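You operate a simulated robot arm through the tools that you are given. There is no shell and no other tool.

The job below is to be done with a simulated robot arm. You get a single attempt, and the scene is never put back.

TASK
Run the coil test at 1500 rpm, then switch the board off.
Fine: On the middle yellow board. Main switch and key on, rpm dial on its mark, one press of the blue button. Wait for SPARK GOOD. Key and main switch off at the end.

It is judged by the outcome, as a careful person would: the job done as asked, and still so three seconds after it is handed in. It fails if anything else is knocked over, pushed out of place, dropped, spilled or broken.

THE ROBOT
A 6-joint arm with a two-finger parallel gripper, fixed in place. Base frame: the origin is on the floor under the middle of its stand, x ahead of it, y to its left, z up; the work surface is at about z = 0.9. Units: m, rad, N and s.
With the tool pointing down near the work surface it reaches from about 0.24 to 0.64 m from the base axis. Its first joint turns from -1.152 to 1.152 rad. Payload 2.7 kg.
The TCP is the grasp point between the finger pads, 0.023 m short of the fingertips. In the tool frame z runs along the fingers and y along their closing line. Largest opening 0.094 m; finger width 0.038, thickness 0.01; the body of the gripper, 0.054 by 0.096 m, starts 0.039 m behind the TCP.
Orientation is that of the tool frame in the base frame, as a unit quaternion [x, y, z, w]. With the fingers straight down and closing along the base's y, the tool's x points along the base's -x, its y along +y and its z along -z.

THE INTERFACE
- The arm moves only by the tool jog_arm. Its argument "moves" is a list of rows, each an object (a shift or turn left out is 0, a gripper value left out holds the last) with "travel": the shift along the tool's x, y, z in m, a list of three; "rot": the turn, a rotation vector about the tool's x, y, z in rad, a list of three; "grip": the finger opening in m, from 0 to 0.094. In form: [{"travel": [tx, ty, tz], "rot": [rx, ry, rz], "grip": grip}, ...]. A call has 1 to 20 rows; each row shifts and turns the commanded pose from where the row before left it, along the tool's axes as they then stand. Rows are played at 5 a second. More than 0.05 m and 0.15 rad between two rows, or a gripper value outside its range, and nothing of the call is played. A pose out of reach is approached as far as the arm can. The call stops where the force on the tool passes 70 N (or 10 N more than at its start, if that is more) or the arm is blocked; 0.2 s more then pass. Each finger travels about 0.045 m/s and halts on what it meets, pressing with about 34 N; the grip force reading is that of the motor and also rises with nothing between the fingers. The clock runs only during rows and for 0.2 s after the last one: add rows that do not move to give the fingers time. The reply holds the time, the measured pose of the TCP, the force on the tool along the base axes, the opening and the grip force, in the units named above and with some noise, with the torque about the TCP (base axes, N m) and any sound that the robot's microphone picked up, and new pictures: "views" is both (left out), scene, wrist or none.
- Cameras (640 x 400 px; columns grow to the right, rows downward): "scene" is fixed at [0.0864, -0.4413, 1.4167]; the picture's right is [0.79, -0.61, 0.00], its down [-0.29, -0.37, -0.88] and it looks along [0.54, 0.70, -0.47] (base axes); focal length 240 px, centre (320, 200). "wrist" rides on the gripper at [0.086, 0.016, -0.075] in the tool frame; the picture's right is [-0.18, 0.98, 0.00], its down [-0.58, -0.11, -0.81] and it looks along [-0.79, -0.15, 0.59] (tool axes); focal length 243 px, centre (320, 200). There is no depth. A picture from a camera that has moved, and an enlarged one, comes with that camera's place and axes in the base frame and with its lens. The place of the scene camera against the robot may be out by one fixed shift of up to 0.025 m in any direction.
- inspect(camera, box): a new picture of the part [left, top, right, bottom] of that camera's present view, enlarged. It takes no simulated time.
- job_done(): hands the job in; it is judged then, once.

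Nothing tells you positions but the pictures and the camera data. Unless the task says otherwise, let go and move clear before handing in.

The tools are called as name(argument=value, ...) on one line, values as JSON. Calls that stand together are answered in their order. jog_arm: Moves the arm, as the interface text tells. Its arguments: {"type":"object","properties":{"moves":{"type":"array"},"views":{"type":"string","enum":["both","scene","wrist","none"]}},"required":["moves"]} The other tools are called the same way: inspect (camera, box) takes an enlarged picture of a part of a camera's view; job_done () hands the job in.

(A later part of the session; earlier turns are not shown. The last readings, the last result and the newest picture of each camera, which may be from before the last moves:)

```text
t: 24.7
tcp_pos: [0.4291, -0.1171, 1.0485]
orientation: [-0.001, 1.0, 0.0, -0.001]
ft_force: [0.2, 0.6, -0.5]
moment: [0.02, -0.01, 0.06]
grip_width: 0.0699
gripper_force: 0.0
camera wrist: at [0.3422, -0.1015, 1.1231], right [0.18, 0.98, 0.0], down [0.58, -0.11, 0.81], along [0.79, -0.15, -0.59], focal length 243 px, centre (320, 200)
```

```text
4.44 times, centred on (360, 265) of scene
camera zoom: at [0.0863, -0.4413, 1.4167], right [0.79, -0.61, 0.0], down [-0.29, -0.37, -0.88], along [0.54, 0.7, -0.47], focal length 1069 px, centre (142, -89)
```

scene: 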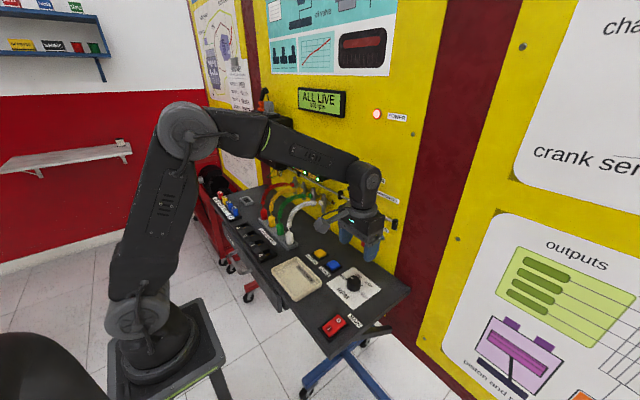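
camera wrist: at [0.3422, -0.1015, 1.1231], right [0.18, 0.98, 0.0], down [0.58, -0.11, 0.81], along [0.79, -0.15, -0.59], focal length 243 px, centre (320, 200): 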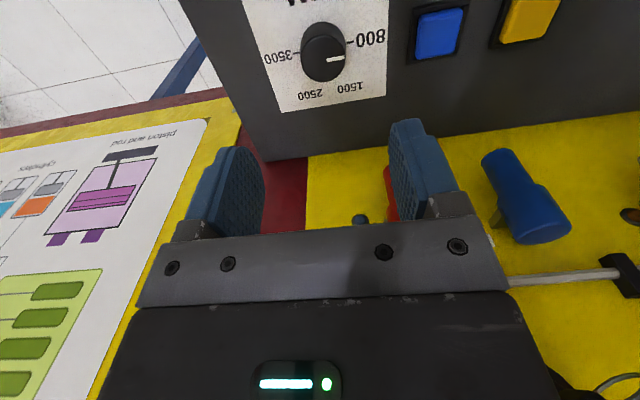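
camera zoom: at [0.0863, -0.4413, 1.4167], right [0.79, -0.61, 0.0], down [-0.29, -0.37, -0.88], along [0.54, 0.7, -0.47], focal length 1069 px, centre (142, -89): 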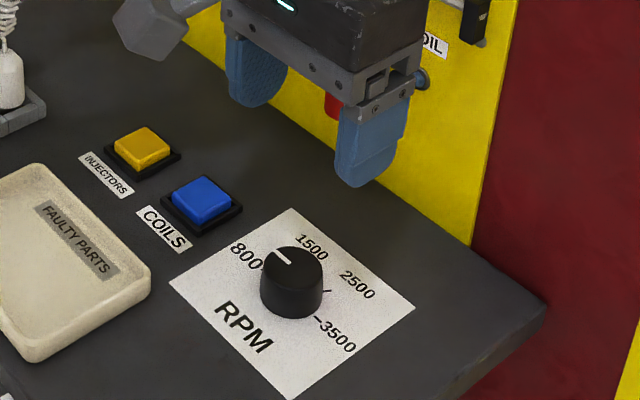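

The knob is about 35 mm in diameter and 20 mm tall, centred at (0.429, -0.1155); the pointer is at 800 and the 1500 tick is 60° clockwise. I'll pre-rotate and descend part way.

jog_arm(moves=[{"travel": [0, 0.001, 0], "rot": [0, 0, -0.1496]}, {"rot": [0, 0, -0.1496]}, {"rot": [0, 0, -0.1496]}, {"rot": [0, 0, -0.1496]}, {"rot": [0, 0, -0.1496]}, {"rot": [0, 0, -0.1496]}, {"rot": [0, 0, -0.1496]}, {"travel": [0, 0, 0.04]}, {"travel": [0, 0, 0.04]}, {"travel": [0, 0, 0]}], views="both")

inspect(camera="scene", box=[320, 220, 400, 310])

```text
t: 26.9
tcp_pos: [0.4252, -0.1159, 0.9711]
orientation: [-0.5, 0.866, 0.0, 0.0]
ft_force: [0.0, -0.5, 0.7]
moment: [0.0, 0.01, 0.02]
grip_width: 0.07
gripper_force: 0.0
camera wrist: at [0.3674, -0.1831, 1.0445], right [-0.76, 0.65, 0.0], down [0.39, 0.45, 0.81], along [0.52, 0.61, -0.59], focal length 243 px, centre (320, 200)
```

scene: 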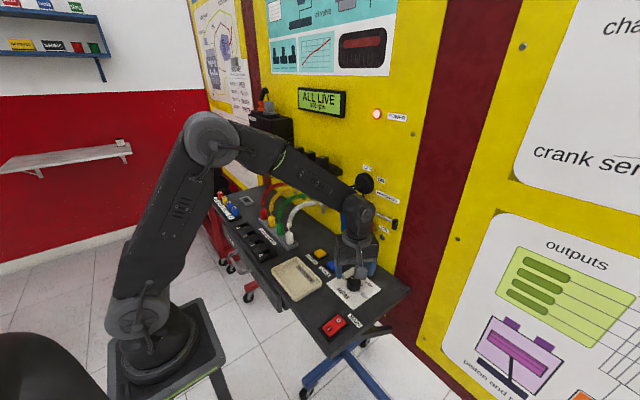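
wrist: 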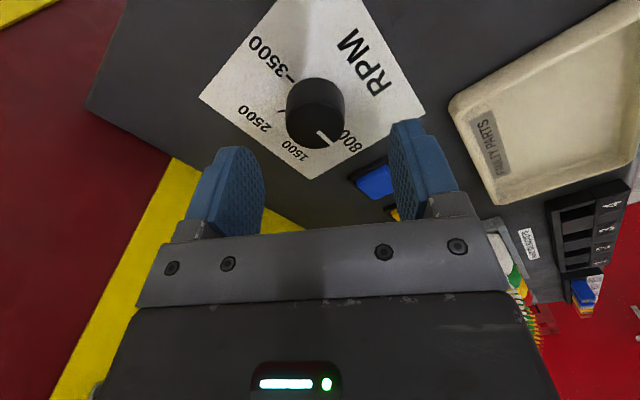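

```text
4.44 times, centred on (360, 265) of scene
camera zoom: at [0.0864, -0.4413, 1.4167], right [0.79, -0.61, 0.0], down [-0.29, -0.37, -0.88], along [0.54, 0.7, -0.47], focal length 1069 px, centre (142, -89)
```

zoom: 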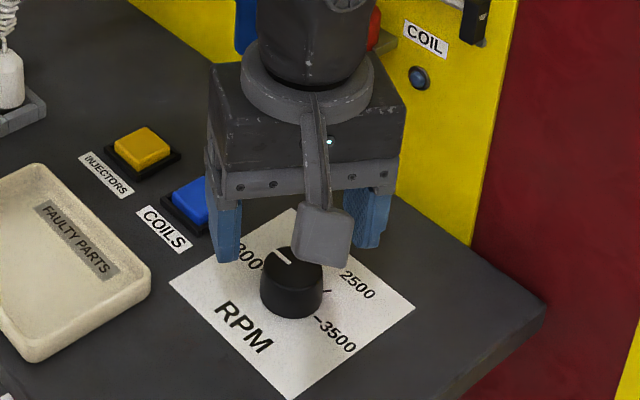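

inspect(camera="wrist", box=[190, 10, 440, 190])

```text
2.22 times, centred on (315, 100) of wrist
camera zoom: at [0.3674, -0.1831, 1.0445], right [-0.76, 0.65, 0.0], down [0.39, 0.45, 0.81], along [0.52, 0.61, -0.59], focal length 539 px, centre (331, 422)
```

zoom: 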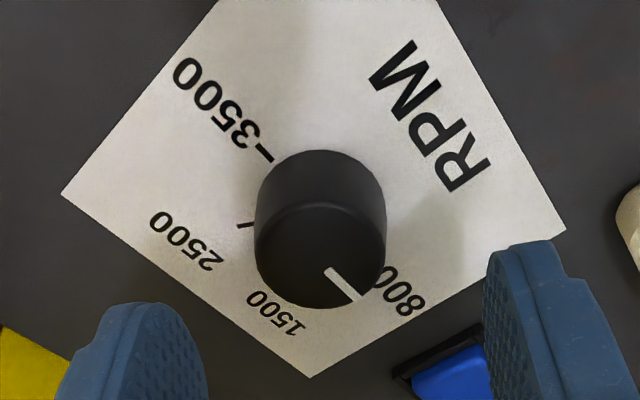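

The knob centre reads (0.4288, -0.1154); the TCP is about 4 mm short in x, so I'll correct that and descend around the knob.

jog_arm(moves=[{"travel": [-0.0029, -0.003, 0.01]}, {"travel": [0, 0, 0.015]}, {"travel": [0, 0, 0.01]}, {"travel": [0, 0, 0.005]}, {"travel": [0, 0, 0]}], views="both")

inspect(camera="wrist", box=[190, 40, 440, 220])

inspect(camera="scene", box=[320, 230, 400, 310])

```text
t: 28.1
tcp_pos: [0.4291, -0.1139, 0.9316]
orientation: [-0.5, 0.866, 0.001, -0.001]
ft_force: [-0.6, -0.4, 0.0]
moment: [-0.01, -0.02, 0.04]
grip_width: 0.07
gripper_force: 0.0
camera wrist: at [0.372, -0.1807, 1.0053], right [-0.76, 0.65, 0.0], down [0.39, 0.45, 0.81], along [0.52, 0.61, -0.59], focal length 243 px, centre (320, 200)
```

scene: 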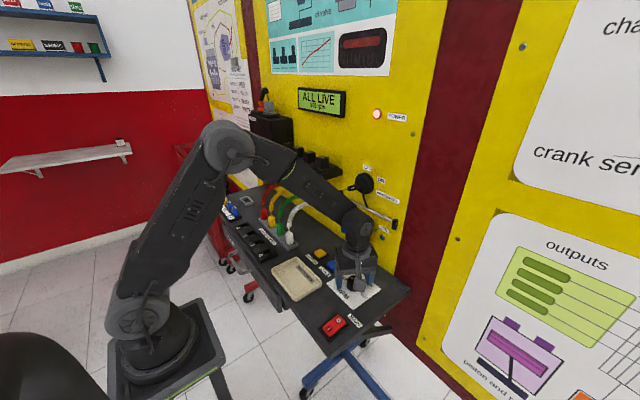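
wrist: 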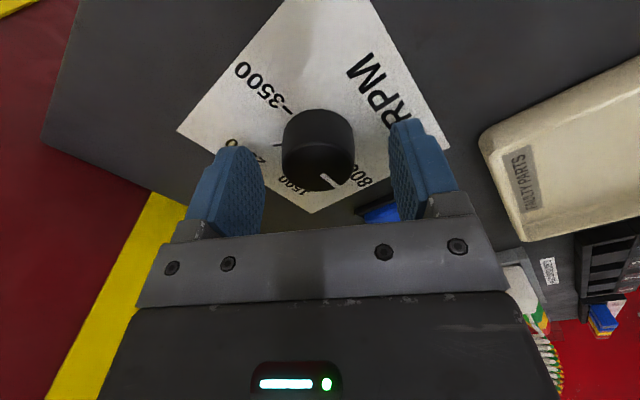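

```text
2.22 times, centred on (315, 130) of wrist
camera zoom: at [0.372, -0.1807, 1.0053], right [-0.76, 0.65, 0.0], down [0.39, 0.45, 0.81], along [0.52, 0.61, -0.59], focal length 539 px, centre (331, 356)
```

zoom: 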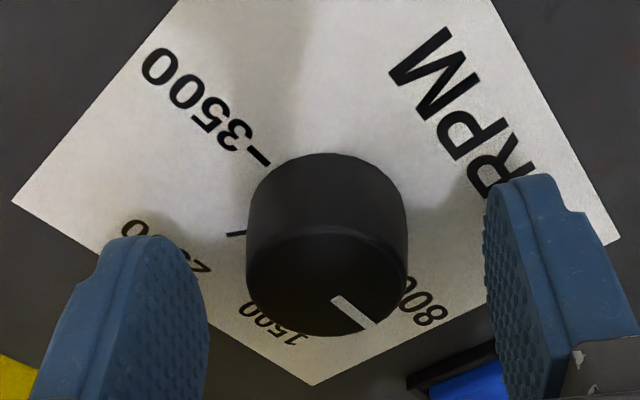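

```text
5.00 times, centred on (360, 270) of scene
camera zoom: at [0.0864, -0.4413, 1.4167], right [0.79, -0.61, 0.0], down [-0.29, -0.37, -0.88], along [0.54, 0.7, -0.47], focal length 1203 px, centre (120, -150)
```

zoom: 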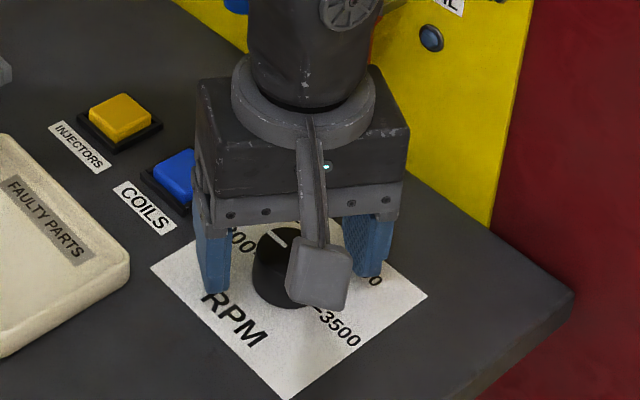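

The fingers surround the knob and are centred to about 1 mm. Closing on it.

jog_arm(moves=[{"grip": 0.045}, {"grip": 0.028}, {"travel": [0, 0, 0]}, {"travel": [0, 0, 0]}], views="wrist")

```text
t: 29.1
tcp_pos: [0.43, -0.1136, 0.9312]
orientation: [-0.5, 0.866, 0.001, 0.0]
ft_force: [6.0, -3.0, -4.4]
moment: [-0.12, -0.22, 0.02]
grip_width: 0.0364
gripper_force: 44.5
camera wrist: at [0.3725, -0.181, 1.0055], right [-0.76, 0.65, 0.0], down [0.38, 0.45, 0.81], along [0.52, 0.61, -0.59], focal length 243 px, centre (320, 200)
```

wrist: 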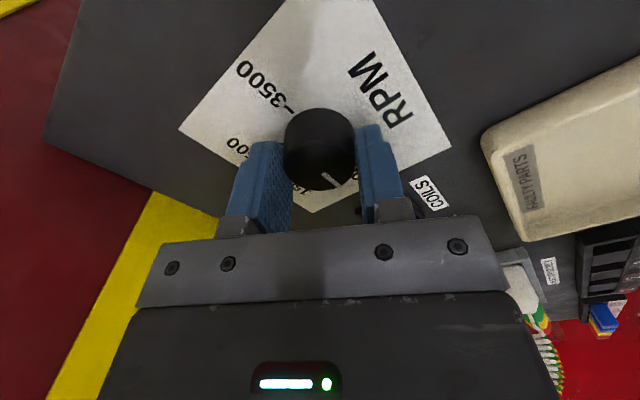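

The knob is gripped at 36 mm with small side forces. I'll turn it clockwise part way and read the display.

jog_arm(moves=[{"rot": [0, 0, 0.1]}, {"rot": [0, 0, 0.1]}, {"rot": [0, 0, 0.1]}, {"rot": [0, 0, 0.1]}, {"travel": [0, 0, 0]}], views="both")

inspect(camera="scene", box=[280, 70, 420, 150])

inspect(camera="wrist", box=[190, 40, 440, 220])

```text
t: 30.3
tcp_pos: [0.4318, -0.1135, 0.9312]
orientation: [-0.319, 0.948, 0.0, 0.0]
ft_force: [-2.8, -17.1, 13.3]
moment: [-0.81, 0.47, 0.02]
grip_width: 0.0363
gripper_force: 45.3
camera wrist: at [0.3514, -0.1535, 1.0056], right [-0.45, 0.9, 0.0], down [0.53, 0.26, 0.81], along [0.72, 0.36, -0.59], focal length 243 px, centre (320, 200)
```

scene: 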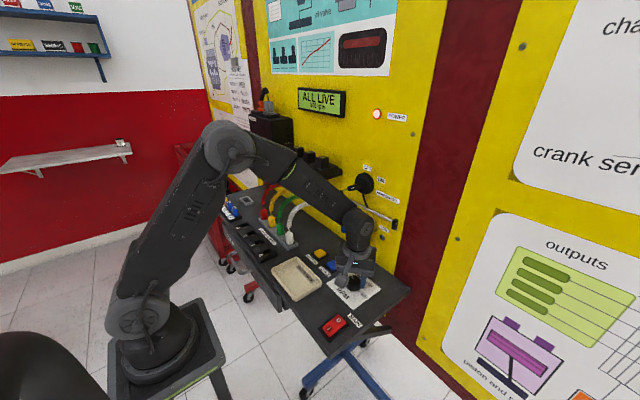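
wrist: 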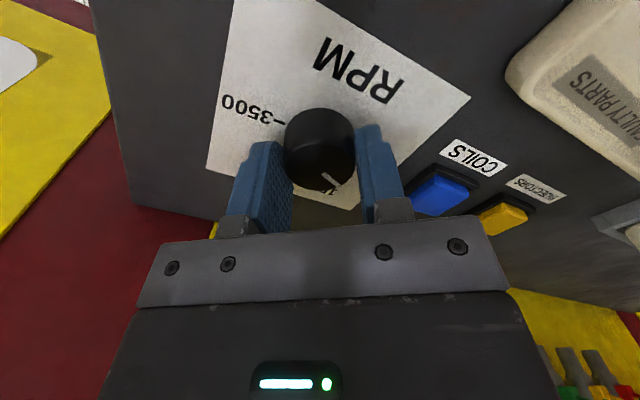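

```text
4.57 times, centred on (350, 110) of scene
camera zoom: at [0.0861, -0.4417, 1.4166], right [0.79, -0.61, 0.0], down [-0.29, -0.37, -0.88], along [0.54, 0.7, -0.47], focal length 1100 px, centre (183, 611)
```

zoom: 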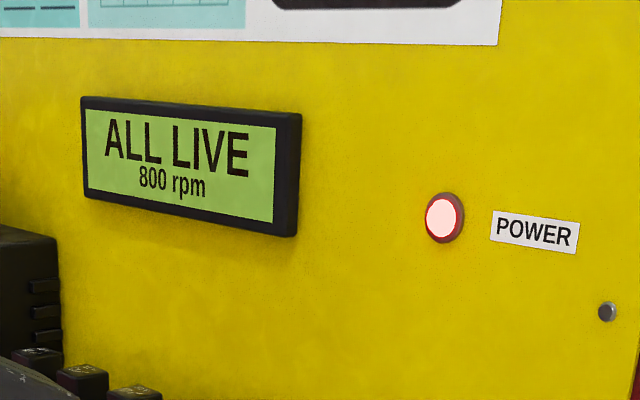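

```text
2.22 times, centred on (315, 130) of wrist
camera zoom: at [0.3514, -0.1535, 1.0056], right [-0.45, 0.9, 0.0], down [0.53, 0.26, 0.81], along [0.72, 0.36, -0.59], focal length 539 px, centre (331, 356)
```

zoom: 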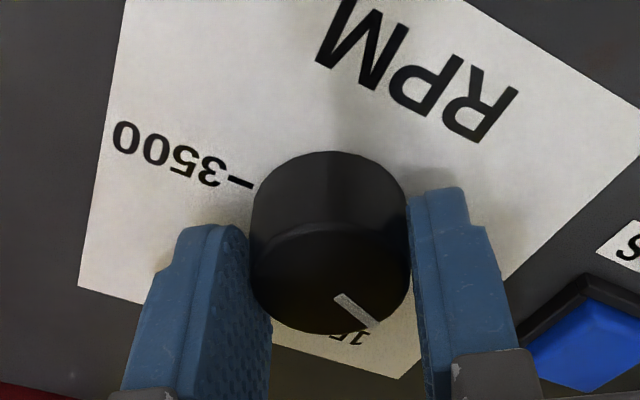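

The knob turns with the gripper, and at about 23° the display still shows 800. Continuing to 60° total.

jog_arm(moves=[{"rot": [0, 0, 0.1]}, {"rot": [0, 0, 0.1]}, {"rot": [0, 0, 0.1]}, {"rot": [0, 0, 0.1]}, {"rot": [0, 0, 0.1]}, {"rot": [0, 0, 0.1]}, {"travel": [0, 0, 0]}], views="both")

inspect(camera="scene", box=[280, 70, 420, 150])

inspect(camera="wrist", box=[190, 40, 440, 220])

inspect(camera="scene", box=[320, 230, 400, 310])

```text
t: 31.9
tcp_pos: [0.432, -0.1145, 0.9316]
orientation: [-0.024, 1.0, -0.001, 0.0]
ft_force: [-1.5, -24.5, 10.9]
moment: [-0.53, -0.54, 0.01]
grip_width: 0.0363
gripper_force: 45.0
camera wrist: at [0.3434, -0.1029, 1.0056], right [0.14, 0.99, 0.0], down [0.59, -0.08, 0.81], along [0.8, -0.11, -0.59], focal length 243 px, centre (320, 200)
```

scene: 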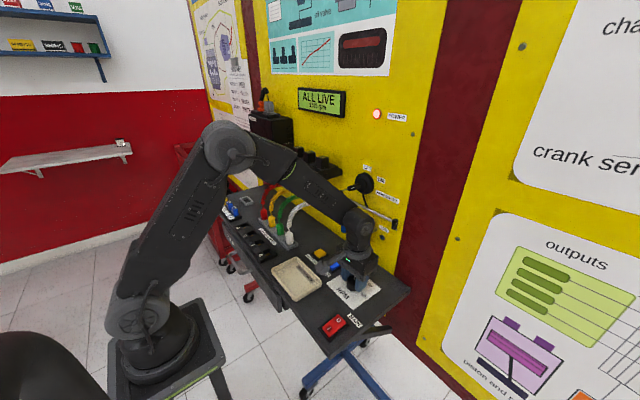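
wrist: 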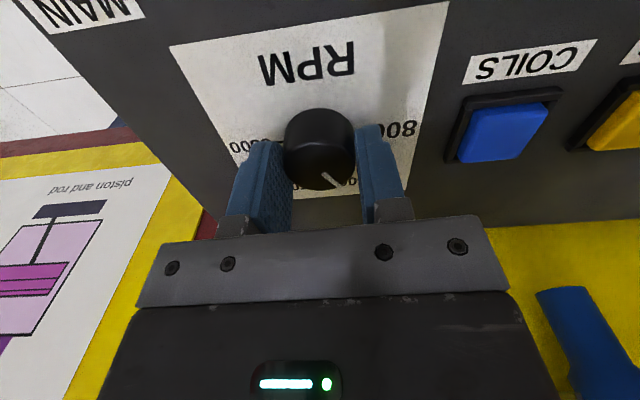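

```text
4.57 times, centred on (350, 110) of scene
camera zoom: at [0.0861, -0.4418, 1.4166], right [0.79, -0.61, 0.0], down [-0.29, -0.37, -0.88], along [0.54, 0.7, -0.47], focal length 1100 px, centre (183, 611)
```

zoom: 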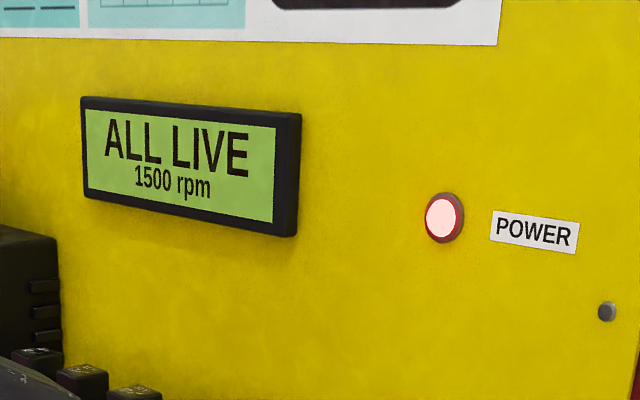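

```text
2.22 times, centred on (315, 130) of wrist
camera zoom: at [0.3434, -0.1029, 1.0056], right [0.14, 0.99, 0.0], down [0.59, -0.08, 0.81], along [0.8, -0.11, -0.59], focal length 539 px, centre (331, 356)
```

zoom: 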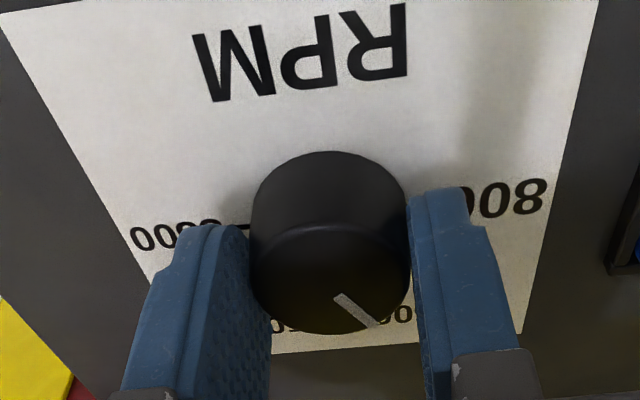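

```text
5.00 times, centred on (360, 270) of scene
camera zoom: at [0.0861, -0.4418, 1.4166], right [0.79, -0.61, 0.0], down [-0.29, -0.37, -0.88], along [0.54, 0.7, -0.47], focal length 1203 px, centre (120, -150)
```

zoom: 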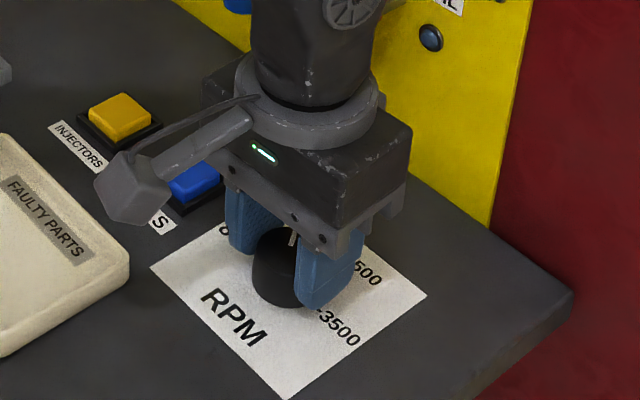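

The display shows 1500 rpm. I'll add the last ~3° to be exactly on the mark, then release and check.

jog_arm(moves=[{"rot": [0, 0, 0.045]}, {"travel": [0, 0, 0]}, {"grip": 0.05}, {"grip": 0.06}, {"travel": [0, 0, 0]}, {"travel": [0, 0, -0.03]}, {"travel": [0, 0, -0.04]}, {"travel": [0, 0, 0]}], views="both")

inspect(camera="scene", box=[280, 70, 420, 150])

inspect(camera="wrist", box=[230, 0, 480, 180])

```text
t: 33.7
tcp_pos: [0.4302, -0.1131, 1.0002]
orientation: [-0.002, 1.0, 0.0, -0.001]
ft_force: [0.3, 0.3, -0.1]
moment: [0.01, 0.01, -0.04]
grip_width: 0.0601
gripper_force: 0.0
camera wrist: at [0.3428, -0.0969, 1.0745], right [0.18, 0.98, 0.0], down [0.58, -0.11, 0.81], along [0.79, -0.15, -0.59], focal length 243 px, centre (320, 200)
```

scene: 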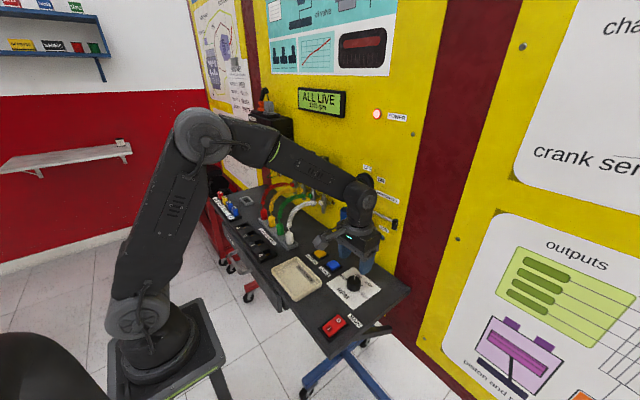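
wrist: 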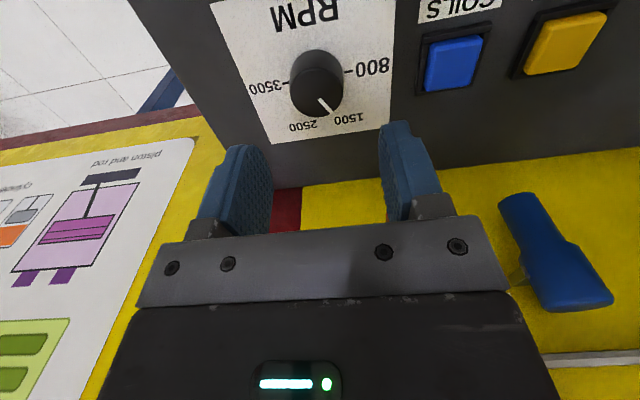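

```text
4.57 times, centred on (350, 110) of scene
camera zoom: at [0.0863, -0.4413, 1.4167], right [0.79, -0.61, 0.0], down [-0.29, -0.37, -0.88], along [0.54, 0.7, -0.47], focal length 1100 px, centre (183, 611)
```

zoom: 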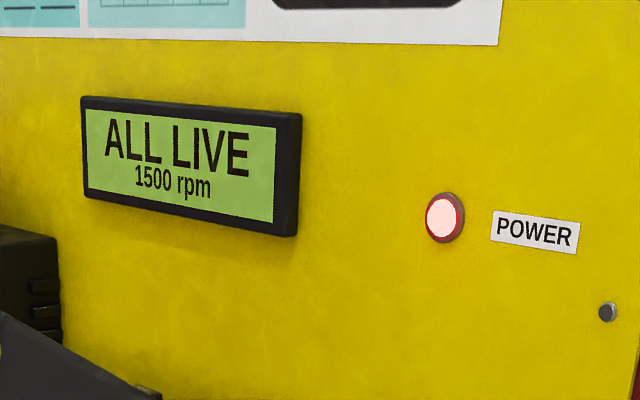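

```text
2.22 times, centred on (355, 90) of wrist
camera zoom: at [0.3428, -0.0969, 1.0745], right [0.18, 0.98, 0.0], down [0.58, -0.11, 0.81], along [0.79, -0.15, -0.59], focal length 539 px, centre (242, 444)
```

zoom: 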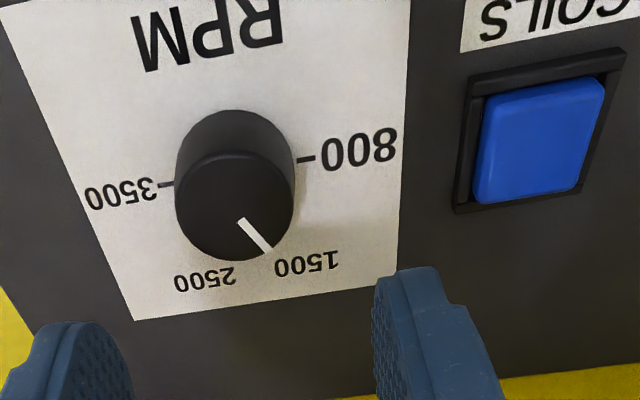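

The dial sits on 1500. Next is the blue COILS button at about (0.432, -0.025, 0.91): I'll close the fingers, tilt as before, and hover above it.

jog_arm(moves=[{"rot": [0, -0.117, 0], "grip": 0.0}, {"rot": [0, -0.117, 0]}, {"rot": [0, -0.116, 0]}, {"travel": [-0.003, 0.044, 0.0011]}, {"travel": [-0.0031, 0.044, 0.0011]}, {"travel": [0, 0, 0]}], views="both")

inspect(camera="wrist", box=[230, 0, 430, 180])

inspect(camera="scene", box=[290, 200, 380, 300])

```text
t: 35.1
tcp_pos: [0.4352, -0.0233, 0.9999]
orientation: [-0.001, 0.985, 0.001, 0.174]
ft_force: [-0.8, -0.3, -1.0]
moment: [-0.02, -0.01, 0.01]
grip_width: 0.0001
gripper_force: 34.2
camera wrist: at [0.3278, -0.0077, 1.0403], right [0.17, 0.98, 0.06], down [0.27, -0.11, 0.96], along [0.95, -0.15, -0.28], focal length 243 px, centre (320, 200)
```

scene: 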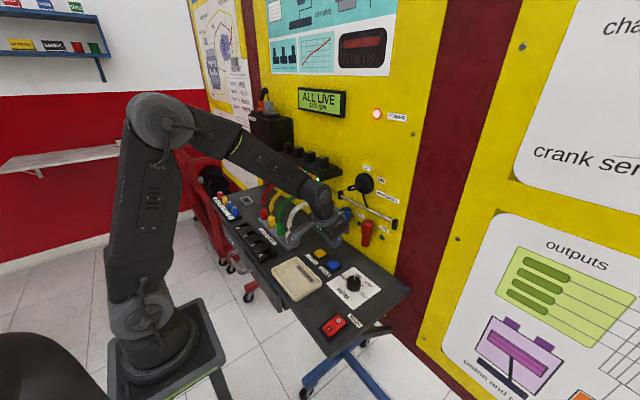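
wrist: 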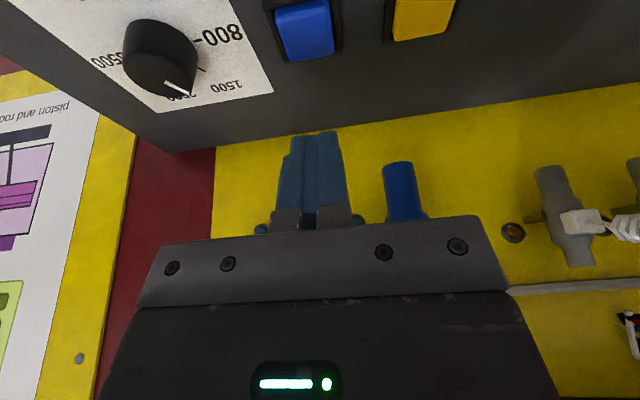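

```text
2.22 times, centred on (330, 90) of wrist
camera zoom: at [0.3278, -0.0077, 1.0403], right [0.17, 0.98, 0.06], down [0.27, -0.11, 0.96], along [0.95, -0.15, -0.28], focal length 539 px, centre (298, 444)
```

zoom: 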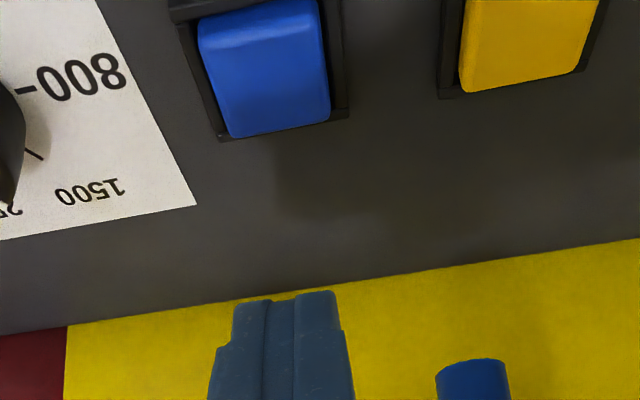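

```text
4.00 times, centred on (335, 250) of scene
camera zoom: at [0.0864, -0.4412, 1.4167], right [0.79, -0.61, 0.0], down [-0.29, -0.37, -0.88], along [0.54, 0.7, -0.47], focal length 962 px, centre (260, 0)
```

zoom: 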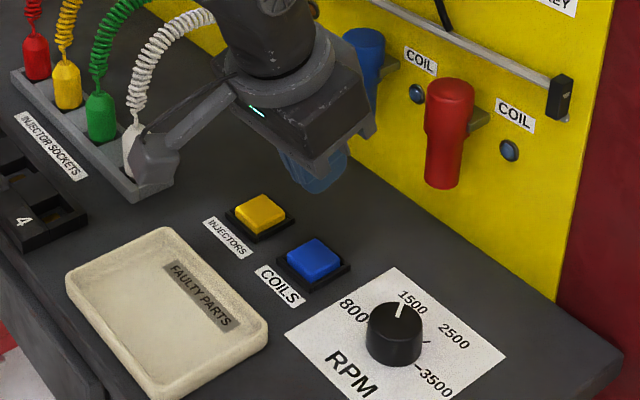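

The fingers hover above the blue button, aligned within about 2 mm. I'll descend to just above it.

jog_arm(moves=[{"travel": [0.00549, 0, 0.01502]}, {"travel": [0.00549, 0, 0.01502]}, {"travel": [0.00549, 0, 0.01502]}, {"travel": [0, 0, 0]}], views="wrist")

inspect(camera="wrist", box=[230, 0, 430, 180])

inspect(camera="scene", box=[290, 220, 370, 290])

```text
t: 36.1
tcp_pos: [0.4381, -0.0229, 0.9509]
orientation: [-0.002, 0.985, 0.0, 0.174]
ft_force: [-0.6, -0.1, 0.1]
moment: [-0.02, 0.0, -0.02]
grip_width: 0.0
gripper_force: 33.9
camera wrist: at [0.3302, -0.0076, 0.9923], right [0.17, 0.98, 0.06], down [0.27, -0.11, 0.96], along [0.95, -0.15, -0.29], focal length 243 px, centre (320, 200)
```

wrist: 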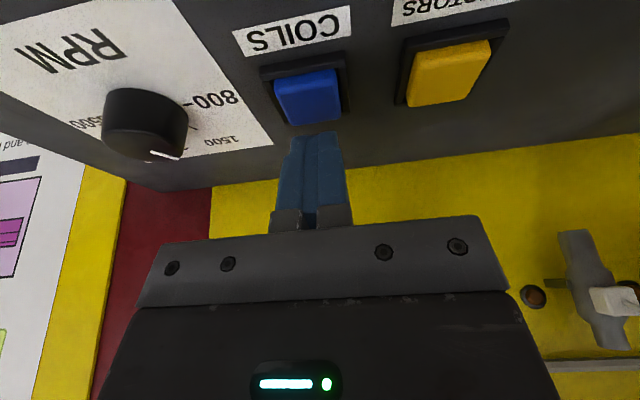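

```text
2.22 times, centred on (330, 90) of wrist
camera zoom: at [0.3302, -0.0076, 0.9923], right [0.17, 0.98, 0.06], down [0.27, -0.11, 0.96], along [0.95, -0.15, -0.29], focal length 539 px, centre (298, 444)
```

zoom: 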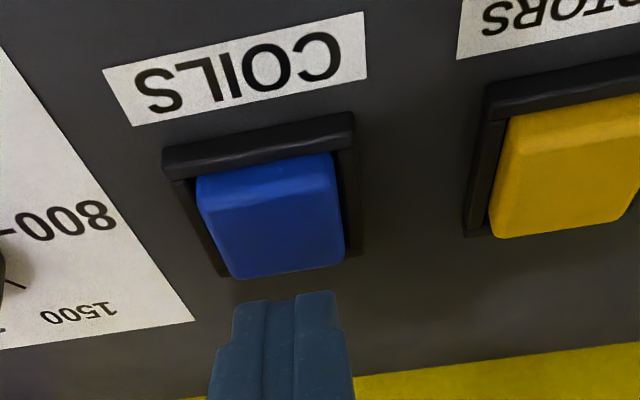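

```text
5.71 times, centred on (330, 255) of scene
camera zoom: at [0.0864, -0.4413, 1.4167], right [0.79, -0.61, 0.0], down [-0.29, -0.37, -0.88], along [0.54, 0.7, -0.47], focal length 1374 px, centre (263, -114)
```

zoom: 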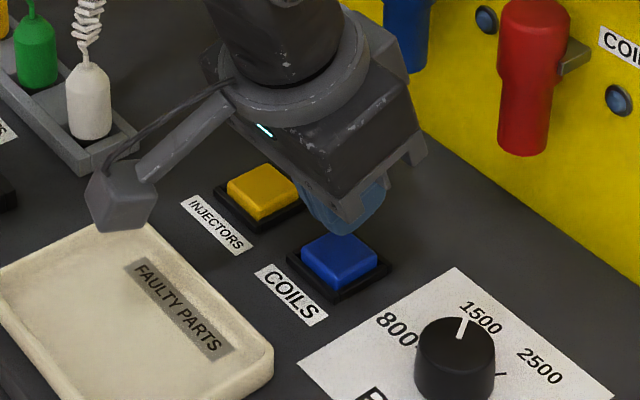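

Aligned over the button. Now one slow press downward, watching the force.

jog_arm(moves=[{"travel": [0.00376, 0, -0.00137]}, {"travel": [0.00103, 0, 0.00282]}, {"travel": [0.00103, 0, 0.00282]}, {"travel": [0.00069, 0, 0.00188]}, {"travel": [0, 0, 0]}], views="none")

```text
t: 37.3
tcp_pos: [0.4321, -0.0252, 0.9445]
orientation: [-0.002, 0.985, 0.0, 0.173]
ft_force: [0.5, 0.7, 0.7]
moment: [-0.01, 0.02, -0.01]
grip_width: 0.0002
gripper_force: 33.8
```

jog_arm(moves=[{"travel": [0.00069, 0, 0.00188]}, {"travel": [0.00069, 0, 0.00188]}, {"travel": [0, 0, 0]}], views="both")

```text
t: 38.1
tcp_pos: [0.433, -0.026, 0.9418]
orientation: [-0.001, 0.985, 0.0, 0.174]
ft_force: [-0.4, 0.0, -0.4]
moment: [0.0, 0.01, 0.01]
grip_width: 0.0
gripper_force: 34.5
camera wrist: at [0.3258, -0.0099, 0.9814], right [0.17, 0.98, 0.06], down [0.27, -0.11, 0.96], along [0.95, -0.15, -0.29], focal length 243 px, centre (320, 200)
```

scene: 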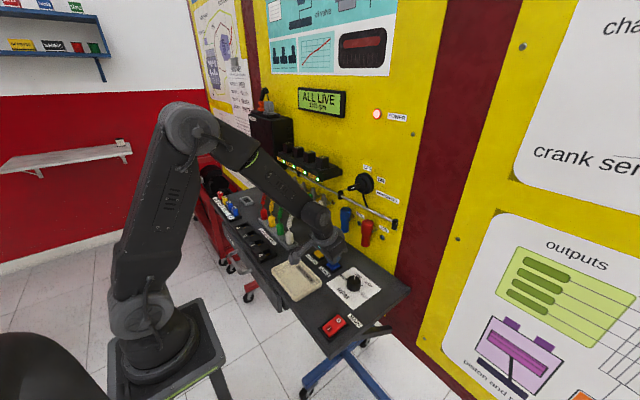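
wrist: 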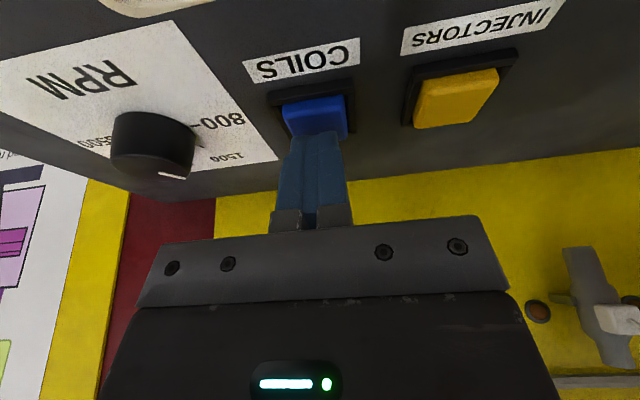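

jog_arm(moves=[{"travel": [0.00069, 0, 0.00188]}, {"travel": [0.00069, 0, 0.00188]}, {"travel": [0, 0, 0]}], views="wrist")

inspect(camera="scene", box=[280, 70, 420, 150])

inspect(camera="scene", box=[290, 220, 370, 290])

```text
t: 38.9
tcp_pos: [0.4335, -0.0255, 0.9374]
orientation: [-0.002, 0.985, 0.0, 0.173]
ft_force: [0.5, -1.1, 3.3]
moment: [-0.04, -0.02, -0.04]
grip_width: 0.0
gripper_force: 33.9
heard: click
camera wrist: at [0.3266, -0.0095, 0.9772], right [0.17, 0.98, 0.06], down [0.27, -0.11, 0.96], along [0.95, -0.15, -0.28], focal length 243 px, centre (320, 200)
```

wrist: 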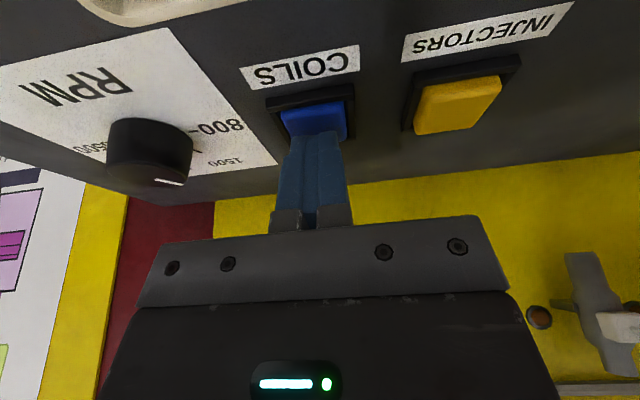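

```text
4.57 times, centred on (350, 110) of scene
camera zoom: at [0.0863, -0.4413, 1.4167], right [0.79, -0.61, 0.0], down [-0.29, -0.37, -0.88], along [0.54, 0.7, -0.47], focal length 1100 px, centre (183, 611)
```

zoom: 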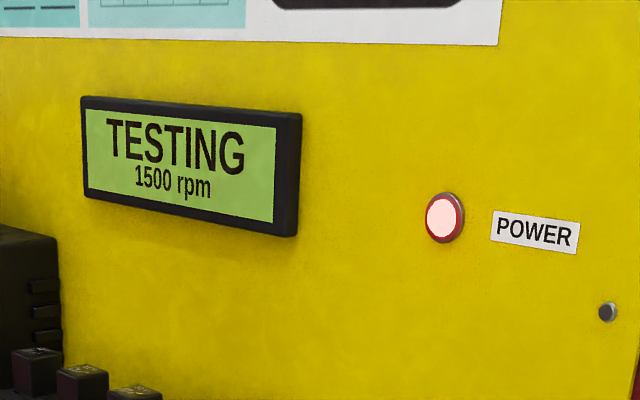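

```text
5.71 times, centred on (330, 255) of scene
camera zoom: at [0.0863, -0.4413, 1.4167], right [0.79, -0.61, 0.0], down [-0.29, -0.37, -0.88], along [0.54, 0.7, -0.47], focal length 1374 px, centre (263, -114)
```

zoom: 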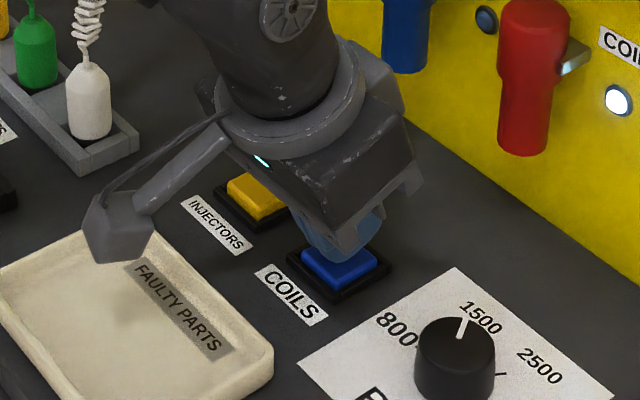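

A click was heard and the display shows TESTING at 1500 rpm. I'll lift off straight away and wait for the result.

jog_arm(moves=[{"travel": [-0.01029, 0, -0.02817]}, {"travel": [-0.01372, 0, -0.03756]}, {"travel": [-0.01372, 0, -0.03756]}, {"travel": [-0.01029, 0, -0.02817]}, {"travel": [0, 0, 0]}], views="both")

inspect(camera="scene", box=[280, 70, 420, 150])

```text
t: 40.1
tcp_pos: [0.4338, -0.0255, 1.0775]
orientation: [-0.001, 0.985, 0.0, 0.173]
ft_force: [-0.1, -0.3, -0.8]
moment: [0.0, -0.01, -0.03]
grip_width: 0.0
gripper_force: 34.0
camera wrist: at [0.3263, -0.0103, 1.1179], right [0.17, 0.98, 0.06], down [0.27, -0.11, 0.96], along [0.95, -0.15, -0.29], focal length 243 px, centre (320, 200)
```

scene: 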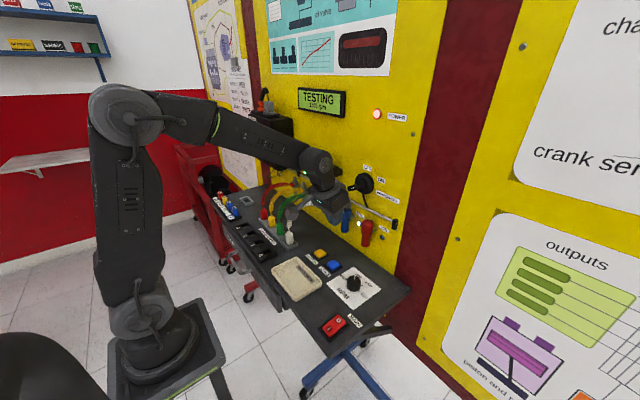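
wrist: 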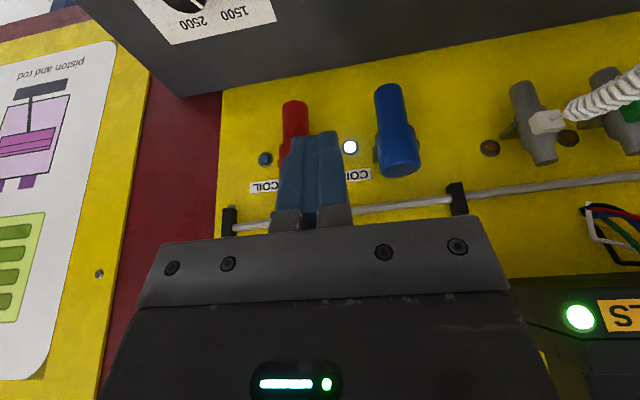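

```text
4.57 times, centred on (350, 110) of scene
camera zoom: at [0.0863, -0.4413, 1.4167], right [0.79, -0.61, 0.0], down [-0.29, -0.37, -0.88], along [0.54, 0.7, -0.47], focal length 1100 px, centre (183, 611)
```

zoom: 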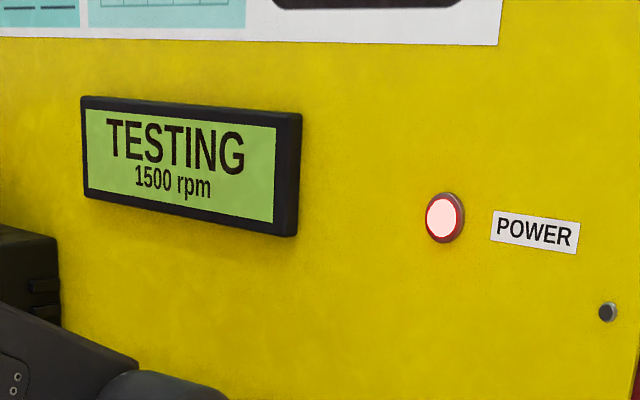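

The test is running. I'll stay still and wait for SPARK GOOD.

jog_arm(moves=[{"travel": [0, 0, 0]}, {"travel": [0, 0, 0]}, {"travel": [0, 0, 0]}, {"travel": [0, 0, 0]}, {"travel": [0, 0, 0]}, {"travel": [0, 0, 0]}, {"travel": [0, 0, 0]}, {"travel": [0, 0, 0]}, {"travel": [0, 0, 0]}, {"travel": [0, 0, 0]}, {"travel": [0, 0, 0]}, {"travel": [0, 0, 0]}, {"travel": [0, 0, 0]}, {"travel": [0, 0, 0]}, {"travel": [0, 0, 0]}], views="scene")

inspect(camera="scene", box=[280, 70, 420, 150])

```text
t: 43.3
tcp_pos: [0.4344, -0.0255, 1.0779]
orientation: [-0.001, 0.985, 0.0, 0.174]
ft_force: [0.1, 0.0, 0.1]
moment: [0.03, 0.01, 0.0]
grip_width: 0.0002
gripper_force: 34.1
```

scene: 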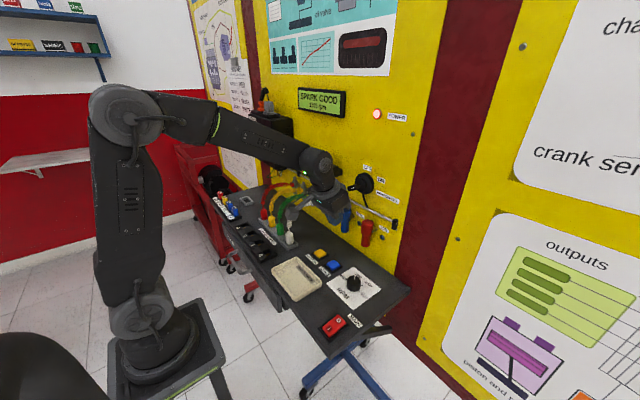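

```text
4.57 times, centred on (350, 110) of scene
camera zoom: at [0.0864, -0.4413, 1.4167], right [0.79, -0.61, 0.0], down [-0.29, -0.37, -0.88], along [0.54, 0.7, -0.47], focal length 1100 px, centre (183, 611)
```

zoom: 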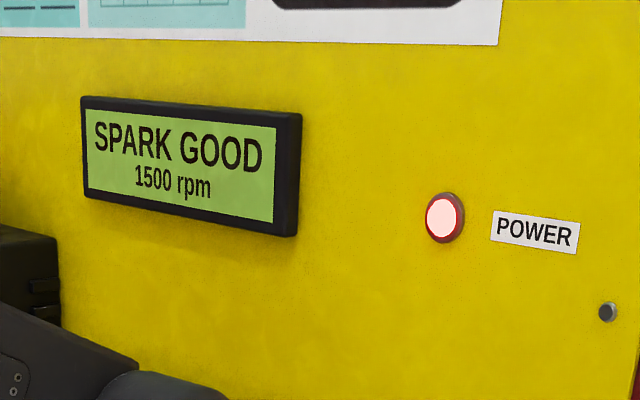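

SPARK GOOD at 1500 rpm is shown. Now the key goes back to OFF: I'll return to the pose in front of the key.

jog_arm(moves=[{"travel": [-0.0161, 0.0025, -0.02675]}, {"travel": [-0.0161, 0.0025, -0.02675]}, {"rot": [0, -0.1346, 0]}, {"rot": [0, -0.1346, 0]}, {"rot": [0, -0.1346, 0], "grip": 0.04}, {"rot": [0, -0.1346, 0]}, {"travel": [0, 0, 0]}], views="both")

inspect(camera="wrist", box=[250, 80, 410, 230])

```text
t: 44.9
tcp_pos: [0.4455, -0.0206, 1.1379]
orientation: [-0.001, 0.903, 0.001, 0.43]
ft_force: [-0.3, 0.1, 0.4]
moment: [0.01, 0.0, -0.02]
grip_width: 0.0397
gripper_force: 0.1
camera wrist: at [0.3326, -0.0047, 1.1173], right [0.11, 0.98, 0.14], down [-0.26, -0.11, 0.96], along [0.96, -0.15, 0.24], focal length 243 px, centre (320, 200)
```

scene: 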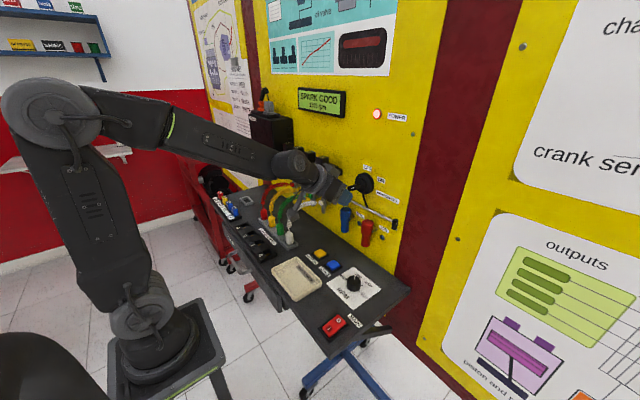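
wrist: 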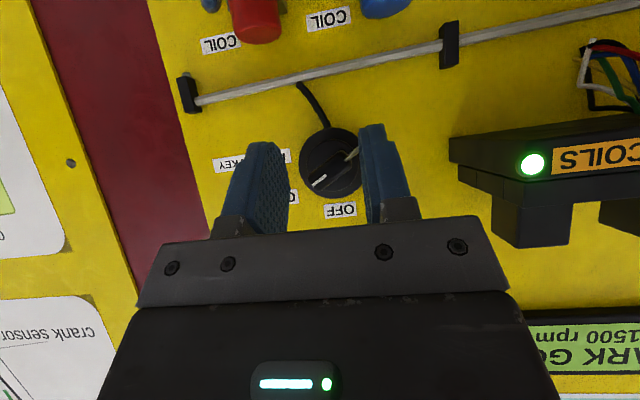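

```text
2.67 times, centred on (330, 155) of wrist
camera zoom: at [0.3326, -0.0047, 1.1173], right [0.11, 0.98, 0.14], down [-0.26, -0.11, 0.96], along [0.96, -0.15, 0.24], focal length 647 px, centre (293, 320)
```

zoom: 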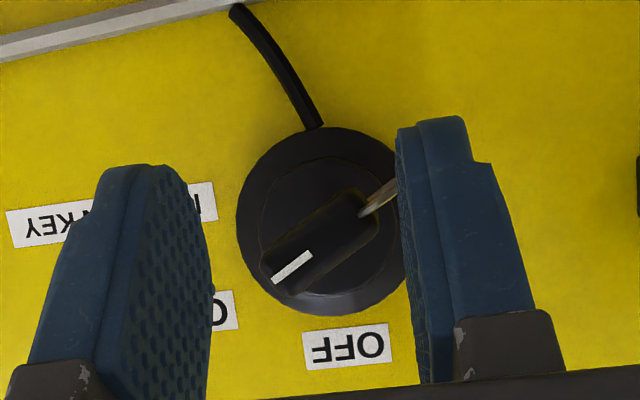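

The key is still at ON with the same geometry as before. I'll rotate the tool to match the key's 60° orientation in free air, then check.

jog_arm(moves=[{"rot": [-0.0828, 0, 0.1011], "grip": 0.044}, {"rot": [-0.0828, 0, 0.1011]}, {"rot": [-0.0828, 0, 0.1011]}, {"rot": [-0.0828, 0, 0.1011]}, {"rot": [-0.0828, 0, 0.1011]}, {"rot": [-0.0828, 0, 0.1011]}, {"rot": [-0.0828, 0, 0.1011]}, {"rot": [-0.0828, 0, 0.1011]}, {"travel": [0, 0, 0]}], views="wrist")

inspect(camera="wrist", box=[230, 70, 430, 230])

```text
t: 46.9
tcp_pos: [0.4441, -0.0217, 1.1392]
orientation: [0.212, 0.783, 0.453, 0.371]
ft_force: [-0.5, 0.0, -1.2]
moment: [0.01, 0.04, -0.03]
grip_width: 0.0441
gripper_force: 0.0
camera wrist: at [0.3313, 0.0032, 1.1425], right [0.11, 0.37, 0.92], down [-0.25, -0.89, 0.39], along [0.96, -0.28, -0.01], focal length 243 px, centre (320, 200)
```

wrist: 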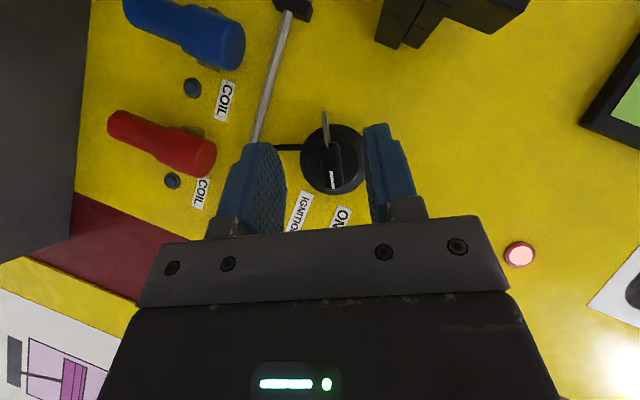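

```text
2.50 times, centred on (330, 150) of wrist
camera zoom: at [0.3313, 0.0032, 1.1425], right [0.11, 0.37, 0.92], down [-0.25, -0.89, 0.39], along [0.96, -0.28, -0.01], focal length 606 px, centre (295, 325)
```

zoom: 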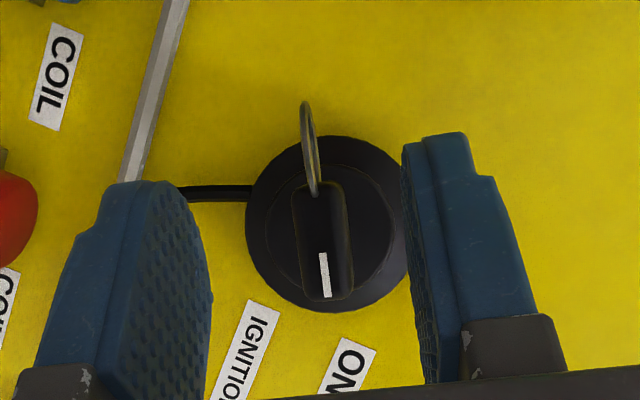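

The bow is aligned with the fingers. Advancing straight in over it.

jog_arm(moves=[{"travel": [-0.0097, 0, 0.0119]}, {"travel": [-0.0097, 0, 0.0119]}, {"travel": [-0.0098, 0, 0.0118]}, {"travel": [0, 0, 0]}], views="wrist")

```text
t: 47.9
tcp_pos: [0.4909, -0.0207, 1.1394]
orientation: [0.212, 0.783, 0.452, 0.371]
ft_force: [0.5, -0.2, 0.4]
moment: [0.01, 0.0, 0.0]
grip_width: 0.0441
gripper_force: 0.1
camera wrist: at [0.3776, 0.0038, 1.143], right [0.11, 0.37, 0.92], down [-0.25, -0.89, 0.39], along [0.96, -0.28, -0.01], focal length 243 px, centre (320, 200)
```

wrist: 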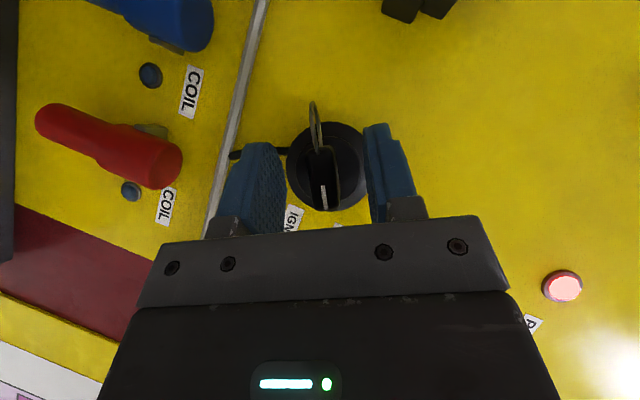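

The fingers straddle the bow on the key axis. I'll grip it and turn it back counter-clockwise.

jog_arm(moves=[{"grip": 0.02}, {"grip": 0.008}, {"travel": [0, 0, 0]}, {"travel": [0, 0, 0]}], views="none")

jog_arm(moves=[{"rot": [0.0634, 0, -0.0774]}, {"rot": [0.0634, 0, -0.0774]}, {"rot": [0.0634, 0, -0.0774]}, {"rot": [0.0634, 0, -0.0774]}, {"travel": [0, 0, 0]}], views="none")

```text
t: 48.9
tcp_pos: [0.4906, -0.0202, 1.1398]
orientation: [0.211, 0.783, 0.453, 0.371]
ft_force: [1.1, 3.3, 8.4]
moment: [0.0, 0.98, 0.16]
grip_width: 0.0142
gripper_force: 45.3
```

```text
t: 50.1
tcp_pos: [0.4903, -0.0195, 1.1398]
orientation: [0.133, 0.857, 0.288, 0.408]
ft_force: [-19.7, 1.8, 20.4]
moment: [-0.02, 1.13, 0.04]
grip_width: 0.0139
gripper_force: 45.2
```

jog_arm(moves=[{"rot": [0.0634, 0, -0.0774]}, {"rot": [0.0634, 0, -0.0774]}, {"rot": [0.0634, 0, -0.0774]}, {"travel": [0, 0, 0]}], views="wrist")

inspect(camera="scene", box=[280, 70, 420, 190])

```text
t: 51.1
tcp_pos: [0.4906, -0.0193, 1.1404]
orientation: [0.073, 0.889, 0.155, 0.424]
ft_force: [-12.6, 1.2, 17.8]
moment: [0.0, -0.26, -0.6]
grip_width: 0.0138
gripper_force: 45.1
camera wrist: at [0.3778, 0.0014, 1.1266], right [0.11, 0.88, 0.47], down [-0.26, -0.43, 0.87], along [0.96, -0.22, 0.18], focal length 243 px, centre (320, 200)
```

wrist: 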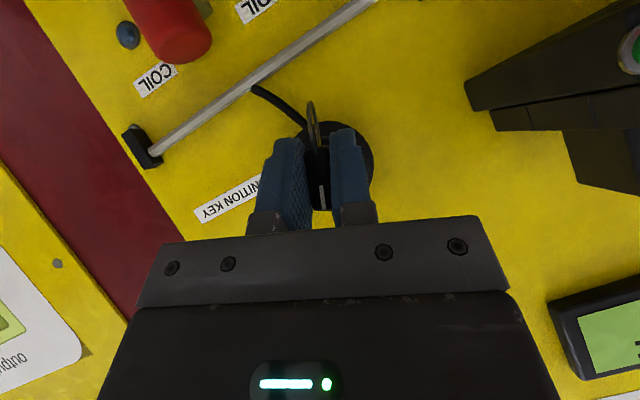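

```text
3.33 times, centred on (350, 130) of scene
camera zoom: at [0.0857, -0.4412, 1.4168], right [0.79, -0.61, 0.0], down [-0.29, -0.37, -0.88], along [0.54, 0.7, -0.47], focal length 802 px, centre (220, 433)
```

zoom: 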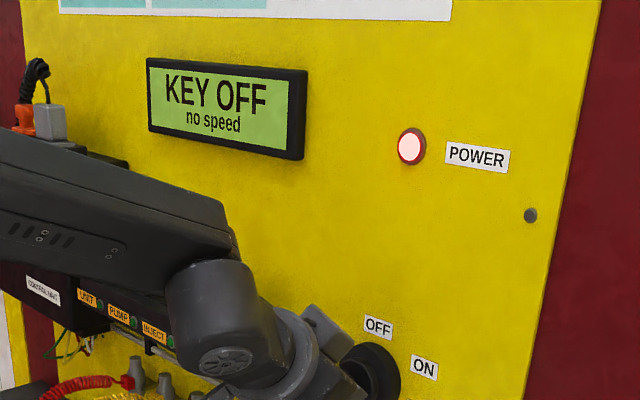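

The display reads KEY OFF. I'll bring the key all the way back to its upright OFF mark.

jog_arm(moves=[{"rot": [0.0634, 0, -0.0774]}, {"rot": [0.0634, 0, -0.0774]}, {"rot": [0.0634, 0, -0.0774]}, {"rot": [0.0266, 0, -0.0325]}, {"travel": [0, 0, 0]}], views="wrist")

```text
t: 52.3
tcp_pos: [0.4914, -0.0199, 1.1418]
orientation: [0.0, 0.902, 0.003, 0.431]
ft_force: [-20.1, -0.7, 23.5]
moment: [-0.01, 0.62, -0.57]
grip_width: 0.0139
gripper_force: 45.0
camera wrist: at [0.378, -0.0041, 1.1201], right [0.11, 0.98, 0.15], down [-0.26, -0.11, 0.96], along [0.96, -0.15, 0.24], focal length 243 px, centre (320, 200)
```

wrist: 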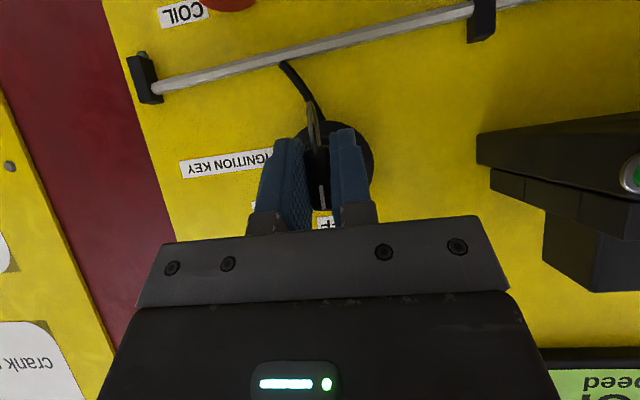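

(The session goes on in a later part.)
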